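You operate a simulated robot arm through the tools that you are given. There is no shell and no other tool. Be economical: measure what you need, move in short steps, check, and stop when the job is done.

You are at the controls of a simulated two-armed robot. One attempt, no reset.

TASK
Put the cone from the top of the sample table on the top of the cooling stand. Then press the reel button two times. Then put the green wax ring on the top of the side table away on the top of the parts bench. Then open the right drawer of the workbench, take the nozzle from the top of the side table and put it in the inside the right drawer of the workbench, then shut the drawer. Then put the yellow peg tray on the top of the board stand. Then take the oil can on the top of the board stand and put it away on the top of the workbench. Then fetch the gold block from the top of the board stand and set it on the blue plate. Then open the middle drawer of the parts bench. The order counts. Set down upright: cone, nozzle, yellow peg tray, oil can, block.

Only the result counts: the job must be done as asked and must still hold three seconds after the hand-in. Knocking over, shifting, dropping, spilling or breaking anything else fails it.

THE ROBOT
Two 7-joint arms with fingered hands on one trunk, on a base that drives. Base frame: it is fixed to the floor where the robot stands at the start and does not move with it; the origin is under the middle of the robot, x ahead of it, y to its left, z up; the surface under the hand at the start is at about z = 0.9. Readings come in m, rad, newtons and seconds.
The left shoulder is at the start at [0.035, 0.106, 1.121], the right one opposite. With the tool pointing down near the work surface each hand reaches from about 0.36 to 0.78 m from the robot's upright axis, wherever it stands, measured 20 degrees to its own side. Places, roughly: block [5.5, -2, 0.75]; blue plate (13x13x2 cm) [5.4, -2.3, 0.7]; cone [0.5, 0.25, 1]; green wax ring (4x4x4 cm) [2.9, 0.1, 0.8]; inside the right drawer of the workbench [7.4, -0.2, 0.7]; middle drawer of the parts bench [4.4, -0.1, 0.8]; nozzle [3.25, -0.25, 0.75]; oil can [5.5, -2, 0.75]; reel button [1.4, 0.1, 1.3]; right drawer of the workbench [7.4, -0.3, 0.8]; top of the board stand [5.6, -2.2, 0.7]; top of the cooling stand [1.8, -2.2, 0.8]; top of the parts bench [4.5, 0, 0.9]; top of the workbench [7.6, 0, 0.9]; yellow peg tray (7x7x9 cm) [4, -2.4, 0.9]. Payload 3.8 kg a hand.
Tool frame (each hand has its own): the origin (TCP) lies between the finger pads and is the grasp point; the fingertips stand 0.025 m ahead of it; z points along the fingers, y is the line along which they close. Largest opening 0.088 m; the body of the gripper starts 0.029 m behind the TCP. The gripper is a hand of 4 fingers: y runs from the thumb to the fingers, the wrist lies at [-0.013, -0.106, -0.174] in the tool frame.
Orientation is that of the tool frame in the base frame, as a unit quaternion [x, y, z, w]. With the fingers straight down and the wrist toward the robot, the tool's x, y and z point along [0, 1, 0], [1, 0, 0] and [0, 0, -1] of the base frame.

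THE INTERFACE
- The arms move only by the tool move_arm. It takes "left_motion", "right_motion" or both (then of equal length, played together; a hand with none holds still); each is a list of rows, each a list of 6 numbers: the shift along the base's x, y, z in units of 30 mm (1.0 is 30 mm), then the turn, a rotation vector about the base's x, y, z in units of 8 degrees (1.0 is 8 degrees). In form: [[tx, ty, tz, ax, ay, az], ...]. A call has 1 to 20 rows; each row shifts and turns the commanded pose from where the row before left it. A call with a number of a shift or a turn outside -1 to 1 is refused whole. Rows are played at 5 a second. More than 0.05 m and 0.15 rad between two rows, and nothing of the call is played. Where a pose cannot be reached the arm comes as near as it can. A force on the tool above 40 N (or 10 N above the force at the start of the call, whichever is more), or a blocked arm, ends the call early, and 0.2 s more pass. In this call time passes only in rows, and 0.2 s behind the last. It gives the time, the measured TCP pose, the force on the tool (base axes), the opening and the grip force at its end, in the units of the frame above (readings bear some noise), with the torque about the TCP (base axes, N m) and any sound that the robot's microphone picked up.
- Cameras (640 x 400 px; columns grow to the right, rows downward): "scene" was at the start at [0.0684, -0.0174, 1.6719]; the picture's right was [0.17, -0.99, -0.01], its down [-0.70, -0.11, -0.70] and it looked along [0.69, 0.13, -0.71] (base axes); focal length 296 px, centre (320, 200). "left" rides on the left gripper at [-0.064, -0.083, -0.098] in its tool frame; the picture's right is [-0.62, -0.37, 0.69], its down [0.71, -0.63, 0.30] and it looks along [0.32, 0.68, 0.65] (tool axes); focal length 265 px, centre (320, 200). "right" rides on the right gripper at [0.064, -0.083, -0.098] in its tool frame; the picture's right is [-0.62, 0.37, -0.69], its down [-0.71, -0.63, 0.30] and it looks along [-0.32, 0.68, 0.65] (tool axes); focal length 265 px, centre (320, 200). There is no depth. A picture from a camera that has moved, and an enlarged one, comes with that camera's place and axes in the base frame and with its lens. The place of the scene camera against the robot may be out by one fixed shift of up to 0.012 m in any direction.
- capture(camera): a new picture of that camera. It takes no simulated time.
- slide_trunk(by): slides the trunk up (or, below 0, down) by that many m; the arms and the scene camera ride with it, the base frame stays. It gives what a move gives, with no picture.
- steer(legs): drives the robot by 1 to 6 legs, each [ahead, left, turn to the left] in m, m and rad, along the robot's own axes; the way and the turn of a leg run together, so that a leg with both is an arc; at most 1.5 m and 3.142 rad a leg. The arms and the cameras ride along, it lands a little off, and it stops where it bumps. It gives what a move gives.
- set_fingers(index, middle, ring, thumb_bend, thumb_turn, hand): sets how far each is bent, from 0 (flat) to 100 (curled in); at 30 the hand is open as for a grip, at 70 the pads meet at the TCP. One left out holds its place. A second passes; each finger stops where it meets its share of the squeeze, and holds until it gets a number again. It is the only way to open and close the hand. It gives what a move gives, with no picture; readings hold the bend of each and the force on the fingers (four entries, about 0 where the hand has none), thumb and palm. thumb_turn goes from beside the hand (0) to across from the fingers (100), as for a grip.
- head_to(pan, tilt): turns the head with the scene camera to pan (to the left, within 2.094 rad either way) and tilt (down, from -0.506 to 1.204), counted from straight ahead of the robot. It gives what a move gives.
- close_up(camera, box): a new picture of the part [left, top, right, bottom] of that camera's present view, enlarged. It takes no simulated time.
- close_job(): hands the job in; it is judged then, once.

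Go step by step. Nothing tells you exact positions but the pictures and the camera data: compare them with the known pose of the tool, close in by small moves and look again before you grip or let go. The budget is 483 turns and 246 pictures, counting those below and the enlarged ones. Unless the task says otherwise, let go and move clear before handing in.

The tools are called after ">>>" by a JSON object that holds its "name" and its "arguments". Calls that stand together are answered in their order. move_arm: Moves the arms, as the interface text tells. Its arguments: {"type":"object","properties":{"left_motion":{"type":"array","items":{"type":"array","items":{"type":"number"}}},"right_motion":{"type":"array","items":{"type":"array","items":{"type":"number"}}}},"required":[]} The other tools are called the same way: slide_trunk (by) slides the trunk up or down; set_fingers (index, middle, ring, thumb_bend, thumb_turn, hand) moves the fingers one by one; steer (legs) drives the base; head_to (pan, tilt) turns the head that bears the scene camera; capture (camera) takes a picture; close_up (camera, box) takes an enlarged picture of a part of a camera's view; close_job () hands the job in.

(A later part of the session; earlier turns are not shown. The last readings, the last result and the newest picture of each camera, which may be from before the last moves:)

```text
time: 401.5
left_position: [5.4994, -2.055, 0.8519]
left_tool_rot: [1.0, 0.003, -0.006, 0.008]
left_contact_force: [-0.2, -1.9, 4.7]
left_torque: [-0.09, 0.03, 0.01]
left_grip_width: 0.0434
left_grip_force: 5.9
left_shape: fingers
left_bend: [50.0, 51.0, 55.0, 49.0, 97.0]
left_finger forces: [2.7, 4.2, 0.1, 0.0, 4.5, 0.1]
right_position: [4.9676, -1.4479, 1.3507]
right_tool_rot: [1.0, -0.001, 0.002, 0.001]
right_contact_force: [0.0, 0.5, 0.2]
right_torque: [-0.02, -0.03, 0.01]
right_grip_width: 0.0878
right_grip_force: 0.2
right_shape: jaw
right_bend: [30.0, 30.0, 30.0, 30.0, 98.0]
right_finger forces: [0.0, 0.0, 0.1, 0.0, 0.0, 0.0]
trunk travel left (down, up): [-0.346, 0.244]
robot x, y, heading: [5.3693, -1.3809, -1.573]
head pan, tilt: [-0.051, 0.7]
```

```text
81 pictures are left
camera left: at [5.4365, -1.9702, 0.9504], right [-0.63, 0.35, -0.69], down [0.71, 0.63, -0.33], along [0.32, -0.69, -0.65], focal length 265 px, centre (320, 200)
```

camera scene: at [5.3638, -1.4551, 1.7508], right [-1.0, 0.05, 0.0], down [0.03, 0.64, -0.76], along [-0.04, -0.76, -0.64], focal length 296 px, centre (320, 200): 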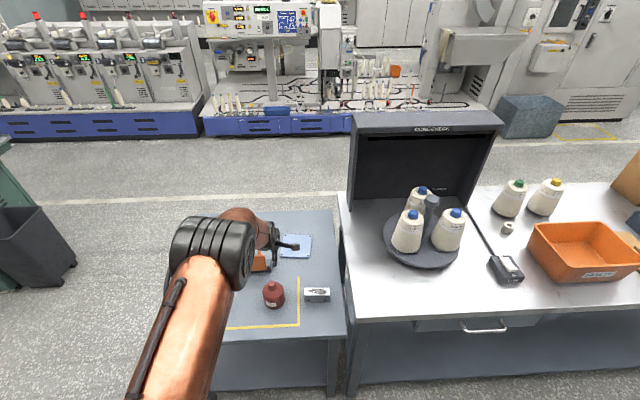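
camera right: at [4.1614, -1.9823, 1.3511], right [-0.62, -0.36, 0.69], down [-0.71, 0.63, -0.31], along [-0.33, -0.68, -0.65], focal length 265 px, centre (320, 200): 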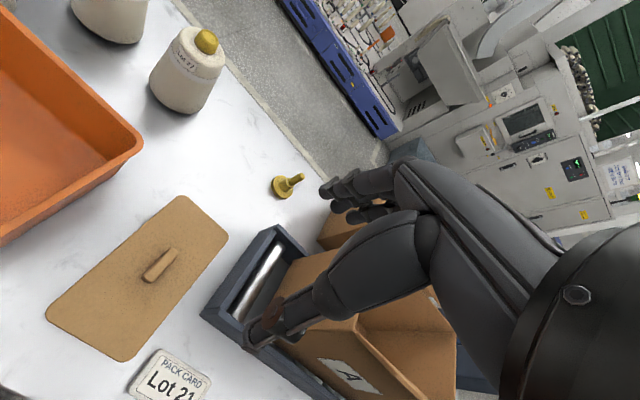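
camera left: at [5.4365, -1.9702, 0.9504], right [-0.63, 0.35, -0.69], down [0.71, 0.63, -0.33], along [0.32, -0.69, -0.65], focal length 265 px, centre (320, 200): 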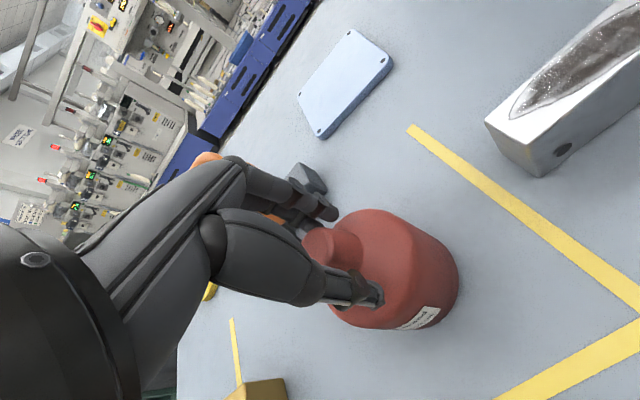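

The arm was out of reach before fully down. I open again, and lower using the trunk instead.

>>> {"name": "set_fingers", "arguments": {"hand": "left", "index": 18, "middle": 18, "ring": 18, "thumb_bend": 18}}

>>> {"name": "move_arm", "arguments": {"left_motion": [[0, 0, 0.9, 0, 0, 0], [0, 0, 0.9, 0, 0, 0], [0, 0, 0.9, 0, 0, 0], [0, 0, 0.9, 0, 0, 0]]}}

>>> {"name": "slide_trunk", "arguments": {"by": -0.06}}

>>> {"name": "capture", "arguments": {"camera": "left"}}

```text
time: 402.5
left_position: [5.4992, -2.0536, 0.8511]
left_tool_rot: [1.0, 0.003, -0.007, 0.009]
left_contact_force: [0.3, -0.3, -0.2]
left_torque: [-0.02, 0.0, 0.01]
left_grip_width: 0.1068
left_grip_force: 0.0
left_shape: fingers
left_bend: [18.0, 18.0, 18.0, 18.0, 97.0]
left_finger forces: [0.0, 0.0, 0.0, 0.0, 0.1, 0.0]
right_position: [4.9679, -1.4476, 1.3506]
right_tool_rot: [1.0, -0.001, 0.001, -0.002]
right_contact_force: [0.6, 0.2, 0.1]
right_torque: [-0.01, 0.01, 0.0]
right_grip_width: 0.0878
right_grip_force: 0.0
right_shape: jaw
right_bend: [30.0, 30.0, 30.0, 30.0, 98.0]
right_finger forces: [0.1, 0.1, 0.1, 0.1, 0.0, 0.0]
trunk travel left (down, up): [-0.346, 0.244]
robot x, y, heading: [5.3704, -1.38, -1.579]
head pan, tilt: [-0.051, 0.7]
```

```text
time: 403.5
left_position: [5.4976, -2.0526, 0.9596]
left_tool_rot: [1.0, 0.003, -0.007, 0.008]
left_contact_force: [-0.5, -1.2, 0.3]
left_torque: [0.02, -0.04, -0.02]
left_grip_width: 0.1068
left_grip_force: 0.0
left_shape: fingers
left_bend: [18.0, 18.0, 18.0, 18.0, 97.0]
left_finger forces: [0.1, 0.1, 0.1, 0.0, 0.0, 0.1]
right_position: [4.9672, -1.4478, 1.3498]
right_tool_rot: [1.0, -0.001, 0.001, 0.0]
right_contact_force: [-0.1, -0.2, 0.1]
right_torque: [0.01, -0.06, -0.01]
right_grip_width: 0.0876
right_grip_force: 0.0
right_shape: jaw
right_bend: [30.0, 30.0, 30.0, 30.0, 98.0]
right_finger forces: [0.0, 0.0, 0.1, 0.1, 0.0, 0.0]
trunk travel left (down, up): [-0.346, 0.244]
robot x, y, heading: [5.3679, -1.3783, -1.571]
head pan, tilt: [-0.051, 0.7]
```

```text
time: 404.5
left_position: [5.4988, -2.0527, 0.9006]
left_tool_rot: [1.0, 0.003, -0.007, 0.009]
left_contact_force: [-0.7, -0.2, 0.2]
left_torque: [-0.02, 0.0, -0.01]
left_grip_width: 0.107
left_grip_force: 0.1
left_shape: fingers
left_bend: [18.0, 18.0, 18.0, 18.0, 97.0]
left_finger forces: [0.0, 0.2, 0.0, 0.1, 0.0, 0.0]
right_position: [4.9673, -1.4489, 1.2891]
right_tool_rot: [1.0, -0.001, 0.002, 0.0]
right_contact_force: [-1.2, 0.2, -0.4]
right_torque: [0.01, -0.01, 0.01]
right_grip_width: 0.0876
right_grip_force: 0.0
right_shape: jaw
right_bend: [30.0, 30.0, 30.0, 30.0, 98.0]
right_finger forces: [0.1, 0.0, 0.0, 0.1, 0.0, 0.0]
trunk travel left (down, up): [-0.286, 0.304]
robot x, y, heading: [5.3659, -1.3809, -1.572]
head pan, tilt: [-0.051, 0.7]
```

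```text
80 pictures are left
camera left: at [5.436, -1.9696, 0.9977], right [-0.63, 0.35, -0.69], down [0.71, 0.63, -0.33], along [0.32, -0.69, -0.65], focal length 265 px, centre (320, 200)
```

left: 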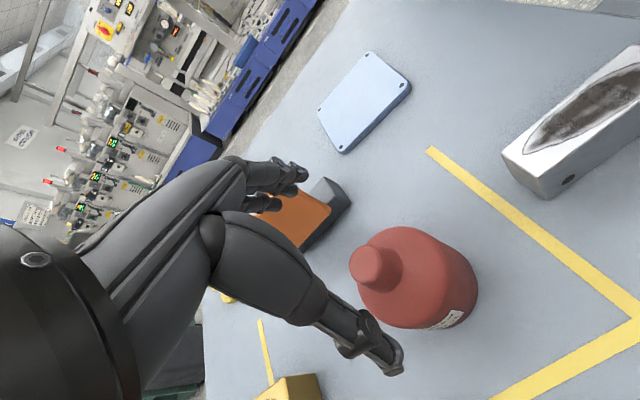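

The can is centred below the hand. I lower with the trunk.

>>> {"name": "slide_trunk", "arguments": {"by": -0.077}}

>>> {"name": "set_fingers", "arguments": {"hand": "left", "index": 34, "middle": 34, "ring": 36, "thumb_bend": 34}}

>>> {"name": "close_up", "arguments": {"camera": "left", "box": [220, 140, 540, 370]}}

```text
time: 405.6
left_position: [5.4991, -2.0539, 0.8239]
left_tool_rot: [1.0, 0.003, -0.007, 0.009]
left_contact_force: [0.0, -0.8, 0.1]
left_torque: [0.0, -0.02, 0.01]
left_grip_width: 0.1067
left_grip_force: 0.0
left_shape: fingers
left_bend: [18.0, 18.0, 18.0, 18.0, 97.0]
left_finger forces: [0.0, 0.0, 0.1, 0.0, 0.1, 0.0]
right_position: [4.9674, -1.4473, 1.2138]
right_tool_rot: [1.0, -0.001, 0.002, 0.001]
right_contact_force: [-0.6, 0.1, 0.1]
right_torque: [0.01, 0.05, 0.0]
right_grip_width: 0.0875
right_grip_force: 0.0
right_shape: jaw
right_bend: [30.0, 30.0, 30.0, 30.0, 98.0]
right_finger forces: [0.0, 0.0, 0.0, 0.1, 0.0, 0.0]
trunk travel left (down, up): [-0.209, 0.381]
robot x, y, heading: [5.3681, -1.381, -1.575]
head pan, tilt: [-0.051, 0.7]
```

```text
time: 406.6
left_position: [5.4989, -2.0531, 0.8227]
left_tool_rot: [1.0, 0.004, -0.007, 0.008]
left_contact_force: [0.5, 0.2, -0.3]
left_torque: [0.03, -0.02, 0.03]
left_grip_width: 0.077
left_grip_force: 0.0
left_shape: fingers
left_bend: [34.0, 34.0, 36.0, 34.0, 97.0]
left_finger forces: [0.1, 0.0, 0.1, 0.0, 0.0, 0.0]
right_position: [4.9671, -1.4486, 1.213]
right_tool_rot: [1.0, -0.001, 0.002, -0.001]
right_contact_force: [0.4, 0.3, 0.0]
right_torque: [0.0, 0.02, 0.0]
right_grip_width: 0.0876
right_grip_force: 0.1
right_shape: jaw
right_bend: [30.0, 30.0, 30.0, 30.0, 98.0]
right_finger forces: [0.0, 0.0, 0.0, 0.0, 0.1, 0.0]
trunk travel left (down, up): [-0.209, 0.381]
robot x, y, heading: [5.37, -1.3796, -1.578]
head pan, tilt: [-0.051, 0.7]
```

```text
1.74 times, centred on (380, 255) of left
camera zoom: at [5.436, -1.9697, 0.9205], right [-0.63, 0.35, -0.69], down [0.71, 0.63, -0.33], along [0.32, -0.69, -0.65], focal length 462 px, centre (216, 104)
```

zoom: 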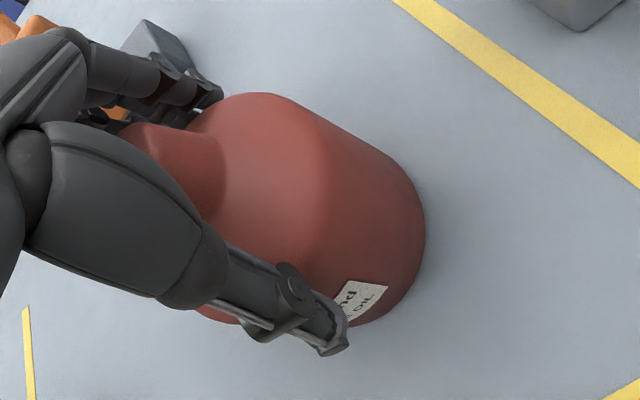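

Nicely around the body. I close to a firm grip.

>>> {"name": "set_fingers", "arguments": {"hand": "left", "index": 55, "middle": 55, "ring": 55, "thumb_bend": 55}}

>>> {"name": "move_arm", "arguments": {"left_motion": [[0, 0, 0.35, 0, 0, 0], [0, 0, 0.35, 0, 0, 0]]}}

>>> {"name": "close_up", "arguments": {"camera": "left", "box": [220, 140, 540, 370]}}

```text
time: 407.6
left_position: [5.4987, -2.0538, 0.8221]
left_tool_rot: [1.0, 0.004, -0.007, 0.009]
left_contact_force: [0.1, -3.2, 2.8]
left_torque: [-0.21, -0.06, 0.0]
left_grip_width: 0.0681
left_grip_force: 16.8
left_shape: fingers
left_bend: [44.0, 46.0, 49.0, 37.0, 95.0]
left_finger forces: [7.3, 7.0, 3.6, 0.1, 15.7, 0.0]
right_position: [4.9672, -1.4479, 1.213]
right_tool_rot: [1.0, -0.002, 0.002, -0.001]
right_contact_force: [0.1, 0.9, 0.0]
right_torque: [-0.02, -0.01, 0.0]
right_grip_width: 0.0877
right_grip_force: 0.0
right_shape: jaw
right_bend: [30.0, 30.0, 30.0, 30.0, 98.0]
right_finger forces: [0.1, 0.0, 0.0, 0.0, 0.0, 0.0]
trunk travel left (down, up): [-0.209, 0.381]
robot x, y, heading: [5.371, -1.3769, -1.573]
head pan, tilt: [-0.051, 0.7]
```

```text
time: 408.2
left_position: [5.4985, -2.0531, 0.8425]
left_tool_rot: [1.0, 0.003, -0.007, 0.007]
left_contact_force: [-0.2, 0.7, -2.1]
left_torque: [-0.03, 0.03, -0.01]
left_grip_width: 0.0682
left_grip_force: 16.3
left_shape: fingers
left_bend: [44.0, 47.0, 50.0, 37.0, 95.0]
left_finger forces: [6.9, 6.4, 3.1, 0.1, 16.4, 0.1]
right_position: [4.9669, -1.4478, 1.2125]
right_tool_rot: [1.0, -0.002, 0.001, 0.0]
right_contact_force: [0.6, 0.5, -0.6]
right_torque: [0.0, -0.02, 0.0]
right_grip_width: 0.0877
right_grip_force: 0.0
right_shape: jaw
right_bend: [30.0, 30.0, 30.0, 30.0, 98.0]
right_finger forces: [0.0, 0.0, 0.0, 0.1, 0.0, 0.0]
trunk travel left (down, up): [-0.209, 0.381]
robot x, y, heading: [5.365, -1.3801, -1.569]
head pan, tilt: [-0.051, 0.7]
```

```text
1.74 times, centred on (380, 255) of left
camera zoom: at [5.436, -1.9692, 0.9407], right [-0.63, 0.35, -0.69], down [0.71, 0.63, -0.32], along [0.32, -0.69, -0.65], focal length 462 px, centre (216, 104)
```

zoom: 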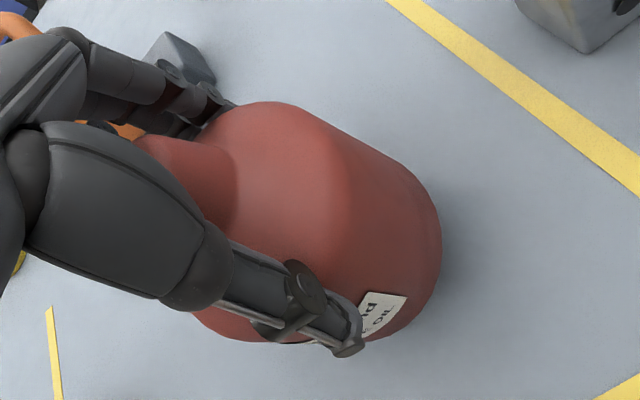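

The can is held upright (about 2 N). I raise the trunk, back off, turn round and drive to the workbench.

>>> {"name": "slide_trunk", "arguments": {"by": 0.3}}

>>> {"name": "steer", "arguments": {"legs": [[-0.13, 0, 0], [0, 0, 3.14], [0, -1.18, 0], [0, -1.17, 0]]}}

>>> {"name": "head_to", "arguments": {"pan": 0.15, "tilt": 0.7}}

>>> {"name": "capture", "arguments": {"camera": "scene"}}

```text
time: 411.2
left_position: [5.499, -2.0534, 1.1417]
left_tool_rot: [1.0, 0.003, -0.008, 0.008]
left_contact_force: [0.0, 0.8, -2.4]
left_torque: [-0.01, -0.02, 0.01]
left_grip_width: 0.0684
left_grip_force: 16.7
left_shape: fingers
left_bend: [44.0, 47.0, 50.0, 37.0, 95.0]
left_finger forces: [6.9, 6.4, 3.1, 0.0, 16.4, 0.0]
right_position: [4.9682, -1.4482, 1.5134]
right_tool_rot: [1.0, -0.001, 0.002, -0.001]
right_contact_force: [0.0, 0.4, -0.6]
right_torque: [0.03, -0.01, 0.01]
right_grip_width: 0.0878
right_grip_force: 0.1
right_shape: jaw
right_bend: [30.0, 30.0, 30.0, 30.0, 98.0]
right_finger forces: [0.0, 0.0, 0.0, 0.1, 0.0, 0.0]
trunk travel left (down, up): [-0.509, 0.081]
robot x, y, heading: [5.3714, -1.3811, -1.576]
head pan, tilt: [-0.051, 0.7]
```

```text
time: 431.1
left_position: [7.5527, -0.4755, 1.1436]
left_tool_rot: [-0.025, 1.0, 0.009, 0.007]
left_contact_force: [-0.2, 0.6, -2.8]
left_torque: [0.02, -0.01, 0.04]
left_grip_width: 0.0672
left_grip_force: 15.0
left_shape: fingers
left_bend: [45.0, 47.0, 51.0, 37.0, 95.0]
left_finger forces: [6.3, 5.9, 2.9, 0.1, 14.7, 0.0]
right_position: [8.1089, -1.0563, 1.5129]
right_tool_rot: [-0.021, 1.0, -0.001, -0.002]
right_contact_force: [-0.3, -0.4, -0.2]
right_torque: [0.0, 0.0, 0.02]
right_grip_width: 0.0876
right_grip_force: 0.1
right_shape: jaw
right_bend: [30.0, 30.0, 30.0, 30.0, 98.0]
right_finger forces: [0.1, 0.0, 0.1, 0.0, 0.1, 0.1]
trunk travel left (down, up): [-0.509, 0.081]
robot x, y, heading: [7.7144, -1.1428, 1.612]
head pan, tilt: [-0.051, 0.7]
```

```text
time: 431.9
left_position: [7.5521, -0.4757, 1.142]
left_tool_rot: [-0.025, 1.0, 0.008, 0.007]
left_contact_force: [-0.3, 0.0, -2.2]
left_torque: [0.02, 0.0, 0.03]
left_grip_width: 0.067
left_grip_force: 15.3
left_shape: fingers
left_bend: [45.0, 47.0, 51.0, 37.0, 95.0]
left_finger forces: [6.6, 5.9, 3.0, 0.0, 14.7, 0.1]
right_position: [8.1096, -1.057, 1.5134]
right_tool_rot: [-0.02, 1.0, -0.002, -0.002]
right_contact_force: [-0.4, -1.0, 0.4]
right_torque: [0.0, -0.02, 0.05]
right_grip_width: 0.088
right_grip_force: 0.1
right_shape: jaw
right_bend: [30.0, 30.0, 30.0, 30.0, 98.0]
right_finger forces: [0.0, 0.1, 0.0, 0.0, 0.0, 0.1]
trunk travel left (down, up): [-0.509, 0.081]
robot x, y, heading: [7.7085, -1.1448, 1.609]
head pan, tilt: [0.15, 0.7]
```

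```text
77 pictures are left
camera scene: at [7.6976, -1.0894, 1.9138], right [0.98, 0.19, 0.0], down [0.12, -0.63, -0.76], along [-0.15, 0.75, -0.64], focal length 296 px, centre (320, 200)
```

scene: 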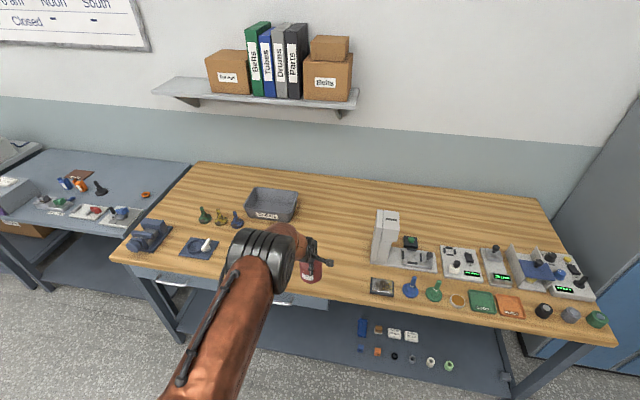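

The spot at about (7.58, -0.26) between the bin and the white machine is free. I drive forward 0.22 m.

>>> {"name": "steer", "arguments": {"legs": [[0.22, 0, -0.037]]}}

>>> {"name": "move_arm", "arguments": {"left_motion": [[0, 0, -0.9, 0, 0, 0], [0, 0, -0.9, 0, 0, 0], [0, 0, -0.9, 0, 0, 0]]}}

>>> {"name": "capture", "arguments": {"camera": "left"}}

>>> {"name": "capture", "arguments": {"camera": "scene"}}

```text
time: 433.6
left_position: [7.5737, -0.2484, 1.1421]
left_tool_rot: [-0.005, 1.0, 0.008, 0.007]
left_contact_force: [-0.5, 0.1, -1.4]
left_torque: [0.02, -0.03, -0.01]
left_grip_width: 0.0669
left_grip_force: 15.3
left_shape: fingers
left_bend: [45.0, 47.0, 51.0, 37.0, 95.0]
left_finger forces: [6.4, 6.0, 3.0, 0.0, 14.7, 0.1]
right_position: [8.1069, -0.8502, 1.5123]
right_tool_rot: [-0.001, 1.0, -0.001, -0.002]
right_contact_force: [-0.1, 0.6, -0.7]
right_torque: [0.02, -0.01, 0.02]
right_grip_width: 0.0877
right_grip_force: 0.2
right_shape: jaw
right_bend: [30.0, 30.0, 30.0, 30.0, 98.0]
right_finger forces: [0.1, 0.0, 0.0, 0.0, 0.0, 0.0]
trunk travel left (down, up): [-0.509, 0.081]
robot x, y, heading: [7.7098, -0.9195, 1.572]
head pan, tilt: [0.15, 0.7]
```

```text
time: 434.4
left_position: [7.5733, -0.2455, 1.0613]
left_tool_rot: [-0.006, 1.0, 0.008, 0.007]
left_contact_force: [0.0, -0.4, -2.9]
left_torque: [-0.02, -0.02, 0.0]
left_grip_width: 0.0668
left_grip_force: 14.5
left_shape: fingers
left_bend: [45.0, 47.0, 51.0, 37.0, 95.0]
left_finger forces: [6.5, 6.0, 3.0, 0.1, 14.6, 0.0]
right_position: [8.1063, -0.8482, 1.5137]
right_tool_rot: [-0.001, 1.0, 0.0, -0.002]
right_contact_force: [0.1, 0.6, 0.6]
right_torque: [-0.02, 0.0, -0.01]
right_grip_width: 0.0879
right_grip_force: 0.1
right_shape: jaw
right_bend: [30.0, 30.0, 30.0, 30.0, 98.0]
right_finger forces: [0.0, 0.1, 0.0, 0.1, 0.1, 0.1]
trunk travel left (down, up): [-0.509, 0.081]
robot x, y, heading: [7.7065, -0.9198, 1.573]
head pan, tilt: [0.15, 0.7]
```

```text
76 pictures are left
camera left: at [7.638, -0.3313, 1.1592], right [0.63, -0.35, -0.69], down [-0.7, -0.63, -0.32], along [-0.32, 0.69, -0.65], focal length 265 px, centre (320, 200)
```

left: 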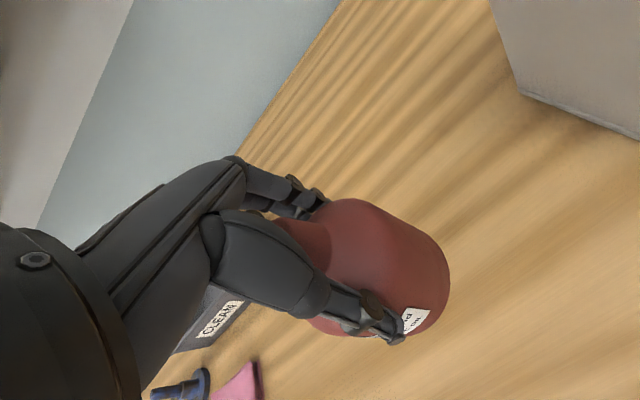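

```text
75 pictures are left
camera scene: at [7.6943, -0.8651, 1.9137], right [0.99, 0.15, 0.0], down [0.1, -0.64, -0.76], along [-0.12, 0.76, -0.65], focal length 296 px, centre (320, 200)
```

scene: 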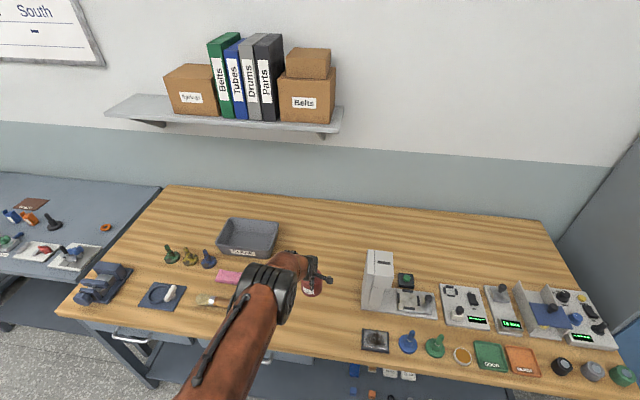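

>>> {"name": "slide_trunk", "arguments": {"by": -0.085}}

>>> {"name": "move_arm", "arguments": {"left_motion": [[0, 0, -0.15, 0, 0, 0], [0, 0, -0.15, 0, 0, 0], [0, 0, -0.15, 0, 0, 0]]}}

```text
time: 435.6
left_position: [7.5734, -0.2471, 0.9783]
left_tool_rot: [-0.006, 1.0, 0.008, 0.007]
left_contact_force: [0.2, 0.0, -2.1]
left_torque: [0.02, -0.02, 0.0]
left_grip_width: 0.0671
left_grip_force: 14.9
left_shape: fingers
left_bend: [45.0, 47.0, 51.0, 37.0, 95.0]
left_finger forces: [6.4, 6.0, 3.0, 0.0, 14.6, 0.0]
right_position: [8.108, -0.8503, 1.4287]
right_tool_rot: [0.0, 1.0, -0.002, -0.002]
right_contact_force: [0.0, -0.3, -0.3]
right_torque: [-0.02, 0.0, -0.02]
right_grip_width: 0.0876
right_grip_force: 0.0
right_shape: jaw
right_bend: [30.0, 30.0, 30.0, 30.0, 98.0]
right_finger forces: [0.0, 0.0, 0.0, 0.0, 0.0, 0.1]
trunk travel left (down, up): [-0.424, 0.166]
robot x, y, heading: [7.7062, -0.9205, 1.571]
head pan, tilt: [0.15, 0.7]
```

```text
time: 436.4
left_position: [7.5725, -0.2473, 0.9638]
left_tool_rot: [-0.006, 1.0, 0.009, 0.008]
left_contact_force: [0.3, 0.5, 0.4]
left_torque: [0.07, 0.01, -0.02]
left_grip_width: 0.067
left_grip_force: 16.2
left_shape: fingers
left_bend: [45.0, 47.0, 51.0, 37.0, 95.0]
left_finger forces: [6.6, 6.1, 3.3, 0.0, 15.2, 0.1]
right_position: [8.1071, -0.8503, 1.427]
right_tool_rot: [0.0, 1.0, 0.0, -0.002]
right_contact_force: [0.4, 0.9, -0.3]
right_torque: [0.02, -0.01, -0.01]
right_grip_width: 0.0877
right_grip_force: 0.0
right_shape: jaw
right_bend: [30.0, 30.0, 30.0, 30.0, 98.0]
right_finger forces: [0.0, 0.1, 0.0, 0.0, 0.0, 0.0]
trunk travel left (down, up): [-0.424, 0.166]
robot x, y, heading: [7.709, -0.9191, 1.577]
head pan, tilt: [0.15, 0.7]
```

>>> {"name": "move_arm", "arguments": {"left_motion": [[0, 0, -0.1, 0, 0, 0]]}}

>>> {"name": "close_up", "arguments": {"camera": "left", "box": [220, 140, 540, 370]}}

```text
time: 436.8
left_position: [7.5742, -0.2481, 0.9621]
left_tool_rot: [-0.005, 1.0, 0.011, 0.007]
left_contact_force: [1.1, -1.5, 8.3]
left_torque: [0.16, 0.05, 0.04]
left_grip_width: 0.0671
left_grip_force: 16.4
left_shape: fingers
left_bend: [46.0, 48.0, 51.0, 37.0, 95.0]
left_finger forces: [6.2, 6.0, 3.1, 0.0, 16.4, 0.0]
right_position: [8.1069, -0.8512, 1.4284]
right_tool_rot: [-0.001, 1.0, 0.0, -0.001]
right_contact_force: [0.0, -0.2, -0.4]
right_torque: [0.01, 0.01, 0.01]
right_grip_width: 0.0878
right_grip_force: 0.0
right_shape: jaw
right_bend: [30.0, 30.0, 30.0, 30.0, 98.0]
right_finger forces: [0.0, 0.0, 0.1, 0.1, 0.1, 0.1]
trunk travel left (down, up): [-0.424, 0.166]
robot x, y, heading: [7.7086, -0.9228, 1.575]
head pan, tilt: [0.15, 0.7]
```

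```text
1.74 times, centred on (380, 255) of left
camera zoom: at [7.6384, -0.3327, 1.0604], right [0.63, -0.35, -0.69], down [-0.7, -0.63, -0.33], along [-0.32, 0.69, -0.64], focal length 462 px, centre (216, 104)
```

zoom: 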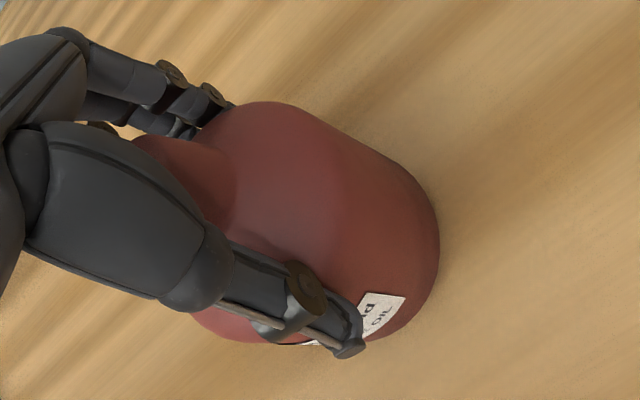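

It stands on the bench. I relieve, open in two steps, and rise.

>>> {"name": "move_arm", "arguments": {"left_motion": [[0, 0, 0.1, 0, 0, 0]]}}

>>> {"name": "set_fingers", "arguments": {"hand": "left", "index": 34, "middle": 36, "ring": 38, "thumb_bend": 32}}

>>> {"name": "set_fingers", "arguments": {"hand": "left", "index": 15, "middle": 15, "ring": 15, "thumb_bend": 12}}

>>> {"name": "slide_trunk", "arguments": {"by": 0.16}}

>>> {"name": "capture", "arguments": {"camera": "left"}}

```text
time: 437.2
left_position: [7.5731, -0.2481, 0.9642]
left_tool_rot: [-0.005, 1.0, 0.008, 0.008]
left_contact_force: [0.6, 1.0, 2.6]
left_torque: [0.22, 0.01, -0.03]
left_grip_width: 0.0668
left_grip_force: 15.8
left_shape: fingers
left_bend: [46.0, 47.0, 51.0, 37.0, 95.0]
left_finger forces: [6.7, 6.4, 3.3, 0.0, 14.7, 0.1]
right_position: [8.1067, -0.8505, 1.428]
right_tool_rot: [0.0, 1.0, 0.0, -0.002]
right_contact_force: [1.5, 0.6, -1.0]
right_torque: [0.0, -0.01, 0.0]
right_grip_width: 0.0878
right_grip_force: 0.0
right_shape: jaw
right_bend: [30.0, 30.0, 30.0, 30.0, 98.0]
right_finger forces: [0.1, 0.1, 0.1, 0.0, 0.1, 0.1]
trunk travel left (down, up): [-0.424, 0.166]
robot x, y, heading: [7.7094, -0.9243, 1.573]
head pan, tilt: [0.15, 0.7]
```

```text
time: 438.2
left_position: [7.5736, -0.2465, 0.9636]
left_tool_rot: [-0.005, 1.0, 0.007, 0.007]
left_contact_force: [0.1, -1.1, -0.2]
left_torque: [0.05, -0.02, -0.01]
left_grip_width: 0.0795
left_grip_force: 0.4
left_shape: fingers
left_bend: [34.0, 36.0, 38.0, 31.0, 97.0]
left_finger forces: [0.0, 0.0, 0.0, 0.0, 0.6, 0.1]
right_position: [8.108, -0.8493, 1.429]
right_tool_rot: [-0.001, 1.0, 0.001, -0.001]
right_contact_force: [-0.3, 0.2, -0.4]
right_torque: [0.02, -0.02, -0.04]
right_grip_width: 0.0879
right_grip_force: 0.0
right_shape: jaw
right_bend: [30.0, 30.0, 30.0, 30.0, 98.0]
right_finger forces: [0.0, 0.0, 0.0, 0.0, 0.0, 0.0]
trunk travel left (down, up): [-0.424, 0.166]
robot x, y, heading: [7.7087, -0.9174, 1.575]
head pan, tilt: [0.15, 0.7]
```

```text
time: 439.2
left_position: [7.5743, -0.2475, 0.9623]
left_tool_rot: [-0.005, 1.0, 0.007, 0.007]
left_contact_force: [0.0, 1.1, 0.4]
left_torque: [0.03, 0.02, -0.02]
left_grip_width: 0.1139
left_grip_force: 0.1
left_shape: fingers
left_bend: [15.0, 15.0, 15.0, 12.0, 97.0]
left_finger forces: [0.0, 0.0, 0.1, 0.0, 0.0, 0.0]
right_position: [8.1075, -0.8503, 1.4278]
right_tool_rot: [-0.001, 1.0, 0.001, -0.002]
right_contact_force: [1.0, -0.3, 0.7]
right_torque: [0.01, 0.0, -0.04]
right_grip_width: 0.0876
right_grip_force: 0.1
right_shape: jaw
right_bend: [30.0, 30.0, 30.0, 30.0, 98.0]
right_finger forces: [0.0, 0.0, 0.1, 0.1, 0.1, 0.1]
trunk travel left (down, up): [-0.424, 0.166]
robot x, y, heading: [7.7049, -0.9218, 1.582]
head pan, tilt: [0.15, 0.7]
```

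```text
time: 441.0
left_position: [7.5735, -0.2477, 1.1225]
left_tool_rot: [-0.005, 1.0, 0.007, 0.007]
left_contact_force: [-0.6, -0.3, 0.1]
left_torque: [0.02, -0.01, 0.0]
left_grip_width: 0.1141
left_grip_force: 0.1
left_shape: fingers
left_bend: [15.0, 15.0, 15.0, 12.0, 97.0]
left_finger forces: [0.0, 0.1, 0.1, 0.0, 0.0, 0.0]
right_position: [8.1076, -0.8494, 1.588]
right_tool_rot: [-0.001, 1.0, 0.0, -0.002]
right_contact_force: [-0.2, 0.5, 0.4]
right_torque: [-0.02, 0.01, 0.02]
right_grip_width: 0.0876
right_grip_force: 0.0
right_shape: jaw
right_bend: [30.0, 30.0, 30.0, 30.0, 98.0]
right_finger forces: [0.0, 0.0, 0.0, 0.0, 0.0, 0.1]
trunk travel left (down, up): [-0.584, 0.006]
robot x, y, heading: [7.706, -0.9184, 1.579]
head pan, tilt: [0.15, 0.7]
```

```text
73 pictures are left
camera left: at [7.6381, -0.3323, 1.2213], right [0.63, -0.35, -0.69], down [-0.7, -0.63, -0.32], along [-0.32, 0.69, -0.65], focal length 265 px, centre (320, 200)
```

left: 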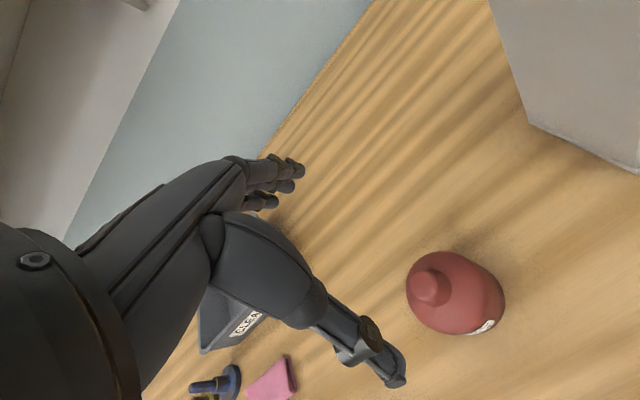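

The oil can stands on the workbench. I drive back to the board stand for the gold block.

>>> {"name": "steer", "arguments": {"legs": [[-0.35, 0, 0], [0, 1.05, 0], [0, 1.05, 0], [0, 0, -3.14]]}}

>>> {"name": "slide_trunk", "arguments": {"by": -0.25}}

>>> {"name": "set_fingers", "arguments": {"hand": "left", "index": 30, "middle": 30, "ring": 30, "thumb_bend": 30}}

>>> {"name": "head_to", "arguments": {"pan": 0.0, "tilt": 0.75}}

>>> {"name": "capture", "arguments": {"camera": "scene"}}

>>> {"name": "capture", "arguments": {"camera": "left"}}

```text
time: 460.7
left_position: [5.713, -1.9468, 1.1223]
left_tool_rot: [1.0, -0.014, -0.007, 0.008]
left_contact_force: [-0.5, -0.8, -0.4]
left_torque: [0.02, 0.0, -0.01]
left_grip_width: 0.114
left_grip_force: 0.1
left_shape: fingers
left_bend: [15.0, 15.0, 15.0, 12.0, 97.0]
left_finger forces: [0.0, 0.1, 0.0, 0.0, 0.2, 0.1]
right_position: [5.2033, -1.3235, 1.5871]
right_tool_rot: [1.0, -0.019, 0.001, 0.0]
right_contact_force: [0.4, 0.2, 0.6]
right_torque: [-0.01, -0.01, 0.0]
right_grip_width: 0.0876
right_grip_force: 0.1
right_shape: jaw
right_bend: [30.0, 30.0, 30.0, 30.0, 98.0]
right_finger forces: [0.1, 0.0, 0.0, 0.1, 0.1, 0.0]
trunk travel left (down, up): [-0.584, 0.006]
robot x, y, heading: [5.6085, -1.2671, -1.61]
head pan, tilt: [0.15, 0.7]
```

```text
time: 463.3
left_position: [5.7131, -1.9476, 0.8738]
left_tool_rot: [1.0, -0.015, -0.007, 0.008]
left_contact_force: [1.0, -0.1, -0.1]
left_torque: [-0.01, -0.01, 0.0]
left_grip_width: 0.1141
left_grip_force: 0.1
left_shape: fingers
left_bend: [15.0, 15.0, 15.0, 12.0, 97.0]
left_finger forces: [0.1, 0.1, 0.0, 0.0, 0.0, 0.0]
right_position: [5.2041, -1.3245, 1.339]
right_tool_rot: [1.0, -0.02, 0.002, 0.0]
right_contact_force: [0.1, 0.1, 1.9]
right_torque: [0.01, -0.03, 0.01]
right_grip_width: 0.0878
right_grip_force: 0.1
right_shape: jaw
right_bend: [30.0, 30.0, 30.0, 30.0, 98.0]
right_finger forces: [0.0, 0.0, 0.0, 0.0, 0.1, 0.1]
trunk travel left (down, up): [-0.334, 0.256]
robot x, y, heading: [5.6086, -1.2684, -1.612]
head pan, tilt: [0.15, 0.7]
```

```text
time: 464.3
left_position: [5.7128, -1.9487, 0.8739]
left_tool_rot: [1.0, -0.015, -0.007, 0.008]
left_contact_force: [-0.4, -1.0, -0.7]
left_torque: [0.0, -0.01, 0.02]
left_grip_width: 0.085
left_grip_force: 0.0
left_shape: fingers
left_bend: [30.0, 30.0, 30.0, 30.0, 97.0]
left_finger forces: [0.0, 0.1, 0.0, 0.0, 0.1, 0.0]
right_position: [5.2033, -1.3246, 1.3386]
right_tool_rot: [1.0, -0.018, 0.002, 0.0]
right_contact_force: [-0.3, -0.1, 1.0]
right_torque: [0.0, 0.01, 0.0]
right_grip_width: 0.0878
right_grip_force: 0.2
right_shape: jaw
right_bend: [30.0, 30.0, 30.0, 30.0, 98.0]
right_finger forces: [0.1, 0.0, 0.0, 0.1, 0.0, 0.0]
trunk travel left (down, up): [-0.334, 0.256]
robot x, y, heading: [5.607, -1.2698, -1.606]
head pan, tilt: [0.15, 0.7]
```

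```text
time: 465.0
left_position: [5.7123, -1.9479, 0.8726]
left_tool_rot: [1.0, -0.014, -0.007, 0.008]
left_contact_force: [-0.3, 0.2, -0.1]
left_torque: [0.02, 0.01, -0.03]
left_grip_width: 0.0853
left_grip_force: 0.0
left_shape: fingers
left_bend: [30.0, 30.0, 30.0, 30.0, 97.0]
left_finger forces: [0.2, 0.0, 0.0, 0.1, 0.0, 0.0]
right_position: [5.2043, -1.3246, 1.338]
right_tool_rot: [1.0, -0.019, 0.002, -0.001]
right_contact_force: [-0.2, -0.7, -0.6]
right_torque: [0.01, 0.02, 0.0]
right_grip_width: 0.0876
right_grip_force: 0.1
right_shape: jaw
right_bend: [30.0, 30.0, 30.0, 30.0, 98.0]
right_finger forces: [0.0, 0.0, 0.0, 0.0, 0.0, 0.0]
trunk travel left (down, up): [-0.334, 0.256]
robot x, y, heading: [5.6072, -1.267, -1.608]
head pan, tilt: [0.0, 0.75]
```

```text
72 pictures are left
camera scene: at [5.6046, -1.3436, 1.7346], right [-1.0, 0.04, 0.0], down [0.02, 0.68, -0.73], along [-0.03, -0.73, -0.68], focal length 296 px, centre (320, 200)
```

scene: 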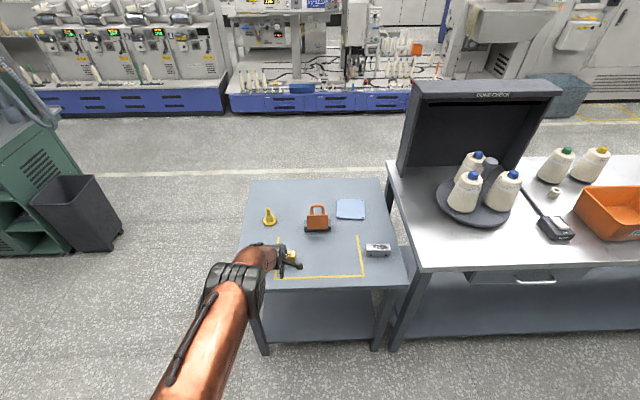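

```text
71 pictures are left
camera left: at [5.653, -1.8624, 0.9715], right [-0.62, 0.38, -0.69], down [0.73, 0.6, -0.32], along [0.29, -0.7, -0.65], focal length 265 px, centre (320, 200)
```

left: 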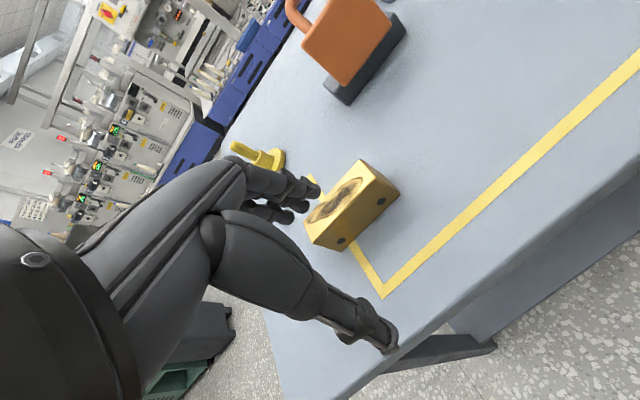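

The gold block is at about (5.714, -2.053), long axis along x. I move above it.

>>> {"name": "move_arm", "arguments": {"left_motion": [[-0.05, -0.9, 0.2, 0, 0, 0], [-0.05, -0.9, 0, 0, 0, 0], [0, -0.9, 0, 0, 0, 0], [0, -0.8, 0, 0, 0, 0]]}}

>>> {"name": "capture", "arguments": {"camera": "left"}}

```text
time: 466.0
left_position: [5.7107, -1.9736, 0.8805]
left_tool_rot: [1.0, -0.014, -0.007, 0.008]
left_contact_force: [-0.5, 0.1, -0.6]
left_torque: [-0.02, -0.01, 0.03]
left_grip_width: 0.0852
left_grip_force: 0.0
left_shape: fingers
left_bend: [30.0, 30.0, 30.0, 30.0, 97.0]
left_finger forces: [0.1, 0.1, 0.0, 0.0, 0.1, 0.1]
left hand out of reach, approached as far as the arm can: row 2, 3, 4
right_position: [5.2031, -1.3244, 1.3377]
right_tool_rot: [1.0, -0.02, 0.002, 0.0]
right_contact_force: [0.6, 0.4, 0.4]
right_torque: [0.0, 0.01, 0.0]
right_grip_width: 0.0878
right_grip_force: 0.0
right_shape: jaw
right_bend: [30.0, 30.0, 30.0, 30.0, 98.0]
right_finger forces: [0.0, 0.1, 0.0, 0.0, 0.1, 0.0]
trunk travel left (down, up): [-0.334, 0.256]
robot x, y, heading: [5.6068, -1.2712, -1.607]
head pan, tilt: [0.0, 0.75]
```

```text
70 pictures are left
camera left: at [5.6509, -1.8867, 0.9784], right [-0.62, 0.38, -0.69], down [0.73, 0.6, -0.32], along [0.29, -0.7, -0.65], focal length 265 px, centre (320, 200)
```

left: 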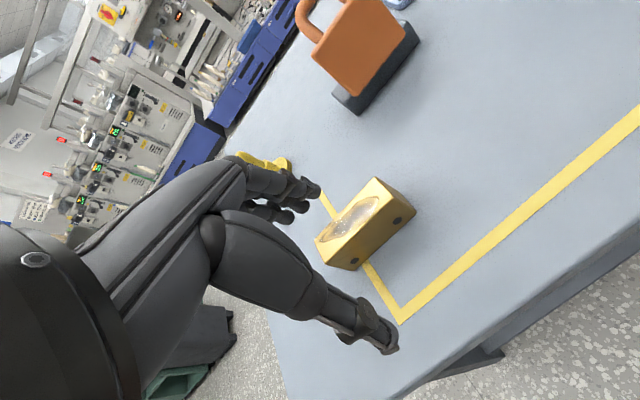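

>>> {"name": "steer", "arguments": {"legs": [[0.085, 0, 0.03]]}}

>>> {"name": "capture", "arguments": {"camera": "left"}}

```text
time: 467.1
left_position: [5.7298, -2.054, 0.8784]
left_tool_rot: [1.0, 0.002, -0.007, 0.007]
left_contact_force: [0.7, -0.7, -0.1]
left_torque: [0.01, 0.02, 0.06]
left_grip_width: 0.0852
left_grip_force: 0.1
left_shape: fingers
left_bend: [30.0, 30.0, 30.0, 30.0, 97.0]
left_finger forces: [0.0, 0.0, 0.0, 0.1, 0.0, 0.0]
right_position: [5.2029, -1.4222, 1.3372]
right_tool_rot: [1.0, -0.004, 0.002, -0.001]
right_contact_force: [-0.1, -1.1, -0.4]
right_torque: [0.05, 0.02, -0.01]
right_grip_width: 0.0878
right_grip_force: 0.1
right_shape: jaw
right_bend: [30.0, 30.0, 30.0, 30.0, 98.0]
right_finger forces: [0.0, 0.0, 0.1, 0.0, 0.0, 0.0]
trunk travel left (down, up): [-0.334, 0.256]
robot x, y, heading: [5.6036, -1.3533, -1.581]
head pan, tilt: [0.0, 0.75]
```

```text
69 pictures are left
camera left: at [5.6674, -1.9706, 0.9776], right [-0.63, 0.36, -0.69], down [0.71, 0.63, -0.32], along [0.32, -0.69, -0.65], focal length 265 px, centre (320, 200)
```

left: 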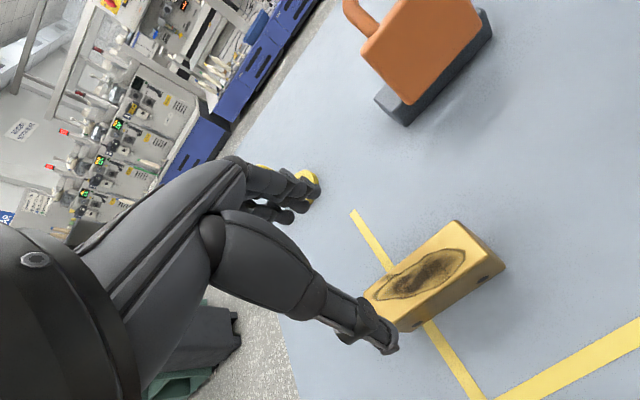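

>>> {"name": "move_arm", "arguments": {"left_motion": [[-0.6, 0.4, 0, 0, 0, 0]]}}

>>> {"name": "slide_trunk", "arguments": {"by": -0.06}}

>>> {"name": "capture", "arguments": {"camera": "left"}}

```text
time: 467.5
left_position: [5.7111, -2.0402, 0.8806]
left_tool_rot: [1.0, 0.0, -0.007, 0.008]
left_contact_force: [-0.2, -0.8, -0.5]
left_torque: [-0.03, 0.01, -0.04]
left_grip_width: 0.0851
left_grip_force: 0.0
left_shape: fingers
left_bend: [30.0, 30.0, 30.0, 30.0, 97.0]
left_finger forces: [0.0, 0.1, 0.1, 0.1, 0.0, 0.1]
right_position: [5.2019, -1.419, 1.3387]
right_tool_rot: [1.0, -0.005, 0.001, -0.001]
right_contact_force: [0.0, -0.6, 0.2]
right_torque: [0.0, -0.02, 0.01]
right_grip_width: 0.0879
right_grip_force: 0.1
right_shape: jaw
right_bend: [30.0, 30.0, 30.0, 30.0, 98.0]
right_finger forces: [0.1, 0.0, 0.0, 0.0, 0.0, 0.0]
trunk travel left (down, up): [-0.334, 0.256]
robot x, y, heading: [5.6036, -1.3513, -1.577]
head pan, tilt: [0.0, 0.75]
```

```text
time: 468.5
left_position: [5.7116, -2.0412, 0.8194]
left_tool_rot: [1.0, 0.001, -0.007, 0.008]
left_contact_force: [0.3, 1.0, -0.3]
left_torque: [0.0, 0.01, -0.01]
left_grip_width: 0.085
left_grip_force: 0.0
left_shape: fingers
left_bend: [30.0, 30.0, 30.0, 30.0, 97.0]
left_finger forces: [0.1, 0.1, 0.0, 0.1, 0.0, 0.1]
right_position: [5.2038, -1.4207, 1.2793]
right_tool_rot: [1.0, -0.004, 0.002, 0.0]
right_contact_force: [0.2, 0.1, -0.5]
right_torque: [0.0, -0.03, -0.02]
right_grip_width: 0.0875
right_grip_force: 0.0
right_shape: jaw
right_bend: [30.0, 30.0, 30.0, 30.0, 98.0]
right_finger forces: [0.0, 0.0, 0.0, 0.0, 0.1, 0.0]
trunk travel left (down, up): [-0.274, 0.316]
robot x, y, heading: [5.6057, -1.3538, -1.579]
head pan, tilt: [0.0, 0.75]
```

```text
68 pictures are left
camera left: at [5.6494, -1.957, 0.9182], right [-0.63, 0.36, -0.69], down [0.71, 0.63, -0.33], along [0.32, -0.69, -0.65], focal length 265 px, centre (320, 200)
```

left: 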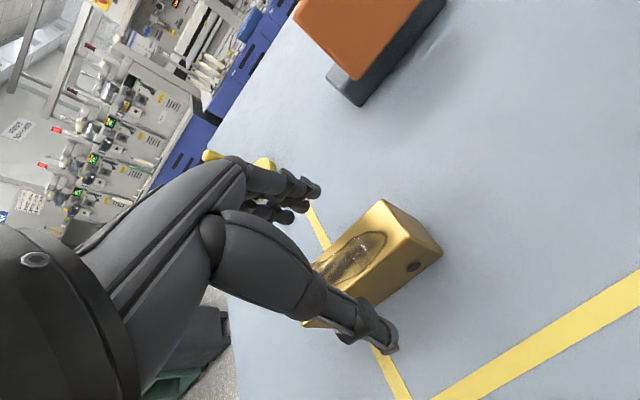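

>>> {"name": "slide_trunk", "arguments": {"by": -0.042}}

>>> {"name": "set_fingers", "arguments": {"hand": "left", "index": 48, "middle": 48, "ring": 48, "thumb_bend": 47}}

>>> {"name": "close_up", "arguments": {"camera": "left", "box": [220, 150, 460, 370]}}

```text
time: 469.3
left_position: [5.7112, -2.0406, 0.7788]
left_tool_rot: [1.0, 0.001, -0.007, 0.008]
left_contact_force: [0.5, 0.9, -0.3]
left_torque: [-0.02, -0.01, -0.03]
left_grip_width: 0.0853
left_grip_force: 0.1
left_shape: fingers
left_bend: [30.0, 30.0, 30.0, 30.0, 97.0]
left_finger forces: [0.1, 0.0, 0.1, 0.0, 0.0, 0.1]
right_position: [5.2032, -1.4203, 1.2362]
right_tool_rot: [1.0, -0.005, 0.002, 0.0]
right_contact_force: [0.0, -0.3, -0.5]
right_torque: [0.02, -0.03, 0.0]
right_grip_width: 0.0876
right_grip_force: 0.1
right_shape: jaw
right_bend: [30.0, 30.0, 30.0, 30.0, 98.0]
right_finger forces: [0.1, 0.0, 0.0, 0.0, 0.0, 0.0]
trunk travel left (down, up): [-0.232, 0.358]
robot x, y, heading: [5.6067, -1.3515, -1.577]
head pan, tilt: [0.0, 0.75]
```

```text
time: 470.3
left_position: [5.7113, -2.0406, 0.7785]
left_tool_rot: [1.0, 0.001, -0.007, 0.007]
left_contact_force: [-0.7, -0.1, 0.1]
left_torque: [-0.01, 0.0, 0.01]
left_grip_width: 0.0476
left_grip_force: 0.0
left_shape: fingers
left_bend: [48.0, 48.0, 48.0, 47.0, 97.0]
left_finger forces: [0.0, 0.1, 0.0, 0.0, 0.0, 0.1]
right_position: [5.2029, -1.4206, 1.2352]
right_tool_rot: [1.0, -0.004, 0.002, 0.0]
right_contact_force: [0.2, 0.1, -0.3]
right_torque: [0.01, -0.03, 0.02]
right_grip_width: 0.0877
right_grip_force: 0.0
right_shape: jaw
right_bend: [30.0, 30.0, 30.0, 30.0, 98.0]
right_finger forces: [0.1, 0.0, 0.0, 0.0, 0.0, 0.0]
trunk travel left (down, up): [-0.232, 0.358]
robot x, y, heading: [5.6058, -1.3526, -1.576]
head pan, tilt: [0.0, 0.75]
```

```text
1.82 times, centred on (340, 260) of left
camera zoom: at [5.6495, -1.957, 0.876], right [-0.63, 0.36, -0.69], down [0.71, 0.63, -0.32], along [0.32, -0.69, -0.65], focal length 483 px, centre (284, 91)
```

zoom: 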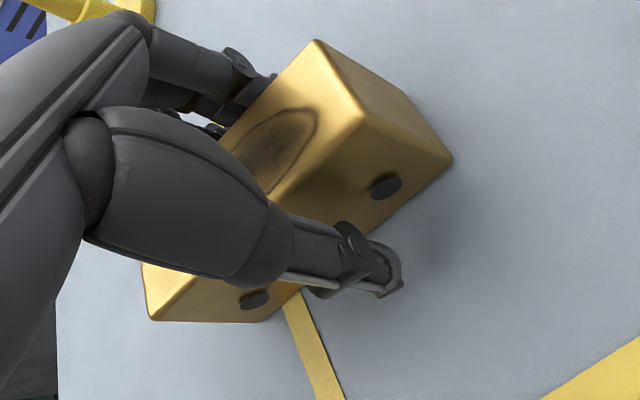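

Centred. I close firmly and lift a little.

>>> {"name": "set_fingers", "arguments": {"hand": "left", "index": 66, "middle": 66, "ring": 66, "thumb_bend": 66}}

>>> {"name": "slide_trunk", "arguments": {"by": 0.04}}

>>> {"name": "capture", "arguments": {"camera": "left"}}

```text
time: 471.3
left_position: [5.7122, -2.0419, 0.7774]
left_tool_rot: [1.0, 0.001, -0.007, 0.009]
left_contact_force: [1.0, -4.6, 0.8]
left_torque: [-0.07, -0.06, -0.1]
left_grip_width: 0.0271
left_grip_force: 10.5
left_shape: fingers
left_bend: [59.0, 61.0, 60.0, 56.0, 96.0]
left_finger forces: [4.6, 4.3, 3.8, 0.0, 8.4, 0.0]
right_position: [5.2019, -1.4209, 1.2366]
right_tool_rot: [1.0, -0.004, 0.002, -0.001]
right_contact_force: [-0.5, -0.4, 0.4]
right_torque: [0.03, -0.02, 0.01]
right_grip_width: 0.0876
right_grip_force: 0.1
right_shape: jaw
right_bend: [30.0, 30.0, 30.0, 30.0, 98.0]
right_finger forces: [0.1, 0.0, 0.0, 0.0, 0.0, 0.0]
trunk travel left (down, up): [-0.232, 0.358]
robot x, y, heading: [5.6053, -1.3535, -1.575]
head pan, tilt: [0.0, 0.75]
```

```text
time: 472.1
left_position: [5.7116, -2.0412, 0.8178]
left_tool_rot: [1.0, -0.001, -0.008, 0.007]
left_contact_force: [-0.6, 0.3, -8.8]
left_torque: [-0.04, 0.01, 0.03]
left_grip_width: 0.0275
left_grip_force: 8.4
left_shape: fingers
left_bend: [59.0, 63.0, 64.0, 56.0, 95.0]
left_finger forces: [4.6, 2.3, 1.0, 0.0, 8.6, 0.0]
right_position: [5.2028, -1.4226, 1.2759]
right_tool_rot: [1.0, -0.004, 0.002, -0.002]
right_contact_force: [0.4, 0.8, 0.0]
right_torque: [-0.02, 0.0, -0.01]
right_grip_width: 0.0877
right_grip_force: 0.1
right_shape: jaw
right_bend: [30.0, 30.0, 30.0, 30.0, 98.0]
right_finger forces: [0.1, 0.0, 0.1, 0.0, 0.0, 0.0]
trunk travel left (down, up): [-0.272, 0.318]
robot x, y, heading: [5.6027, -1.3538, -1.579]
head pan, tilt: [0.0, 0.75]
```

```text
66 pictures are left
camera left: at [5.6489, -1.9575, 0.9153], right [-0.63, 0.36, -0.69], down [0.71, 0.63, -0.32], along [0.32, -0.69, -0.65], focal length 265 px, centre (320, 200)
```

left: 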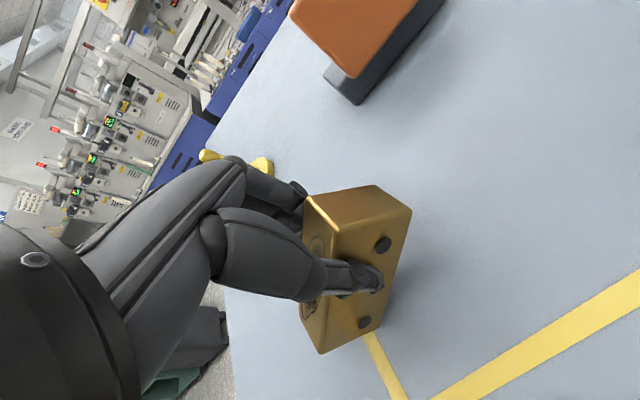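

The block is heavy and swung in the grip (off-centre). I lower it again so it settles flat, then regrip better centred and harder.

>>> {"name": "slide_trunk", "arguments": {"by": -0.03}}

>>> {"name": "move_arm", "arguments": {"left_motion": [[0, 0, -0.15, 0, 0, 0], [0, 0, -0.15, 0, 0, 0]]}}

>>> {"name": "capture", "arguments": {"camera": "left"}}

```text
time: 472.9
left_position: [5.7128, -2.0428, 0.7902]
left_tool_rot: [1.0, 0.0, -0.008, 0.011]
left_contact_force: [-1.9, 4.2, 11.2]
left_torque: [0.16, 0.06, -0.02]
left_grip_width: 0.0276
left_grip_force: 9.4
left_shape: fingers
left_bend: [60.0, 63.0, 65.0, 56.0, 95.0]
left_finger forces: [3.8, 2.4, 0.8, 0.0, 11.9, 0.1]
right_position: [5.2035, -1.4196, 1.2457]
right_tool_rot: [1.0, -0.005, 0.001, 0.0]
right_contact_force: [-0.6, -1.2, -0.1]
right_torque: [-0.01, 0.0, 0.01]
right_grip_width: 0.0878
right_grip_force: 0.1
right_shape: jaw
right_bend: [30.0, 30.0, 30.0, 30.0, 98.0]
right_finger forces: [0.0, 0.1, 0.0, 0.1, 0.0, 0.0]
trunk travel left (down, up): [-0.242, 0.348]
robot x, y, heading: [5.6029, -1.353, -1.578]
head pan, tilt: [0.0, 0.75]
```

```text
time: 473.5
left_position: [5.7117, -2.0416, 0.7805]
left_tool_rot: [1.0, 0.0, -0.008, 0.01]
left_contact_force: [-0.4, -1.0, 13.1]
left_torque: [-0.01, 0.04, -0.02]
left_grip_width: 0.0276
left_grip_force: 9.9
left_shape: fingers
left_bend: [60.0, 63.0, 65.0, 57.0, 95.0]
left_finger forces: [5.3, 3.8, 1.6, 0.0, 9.3, 0.0]
right_position: [5.2027, -1.4192, 1.2456]
right_tool_rot: [1.0, -0.004, 0.002, -0.001]
right_contact_force: [0.5, -0.4, -0.5]
right_torque: [-0.01, -0.03, 0.01]
right_grip_width: 0.0876
right_grip_force: 0.1
right_shape: jaw
right_bend: [30.0, 30.0, 30.0, 30.0, 98.0]
right_finger forces: [0.0, 0.1, 0.0, 0.0, 0.0, 0.1]
trunk travel left (down, up): [-0.242, 0.348]
robot x, y, heading: [5.6056, -1.3535, -1.577]
head pan, tilt: [0.0, 0.75]
```

```text
65 pictures are left
camera left: at [5.6494, -1.9569, 0.8785], right [-0.63, 0.35, -0.69], down [0.71, 0.62, -0.33], along [0.32, -0.7, -0.64], focal length 265 px, centre (320, 200)
```

left: 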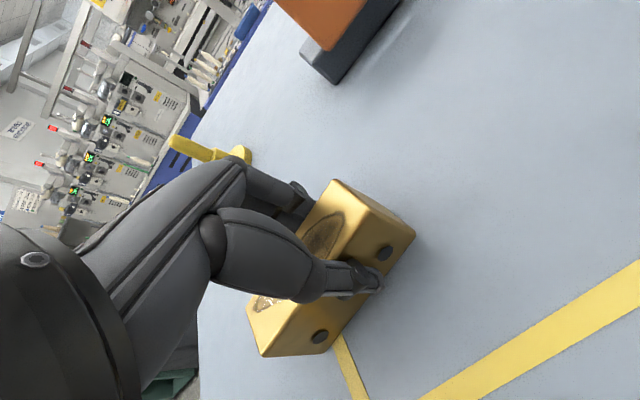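

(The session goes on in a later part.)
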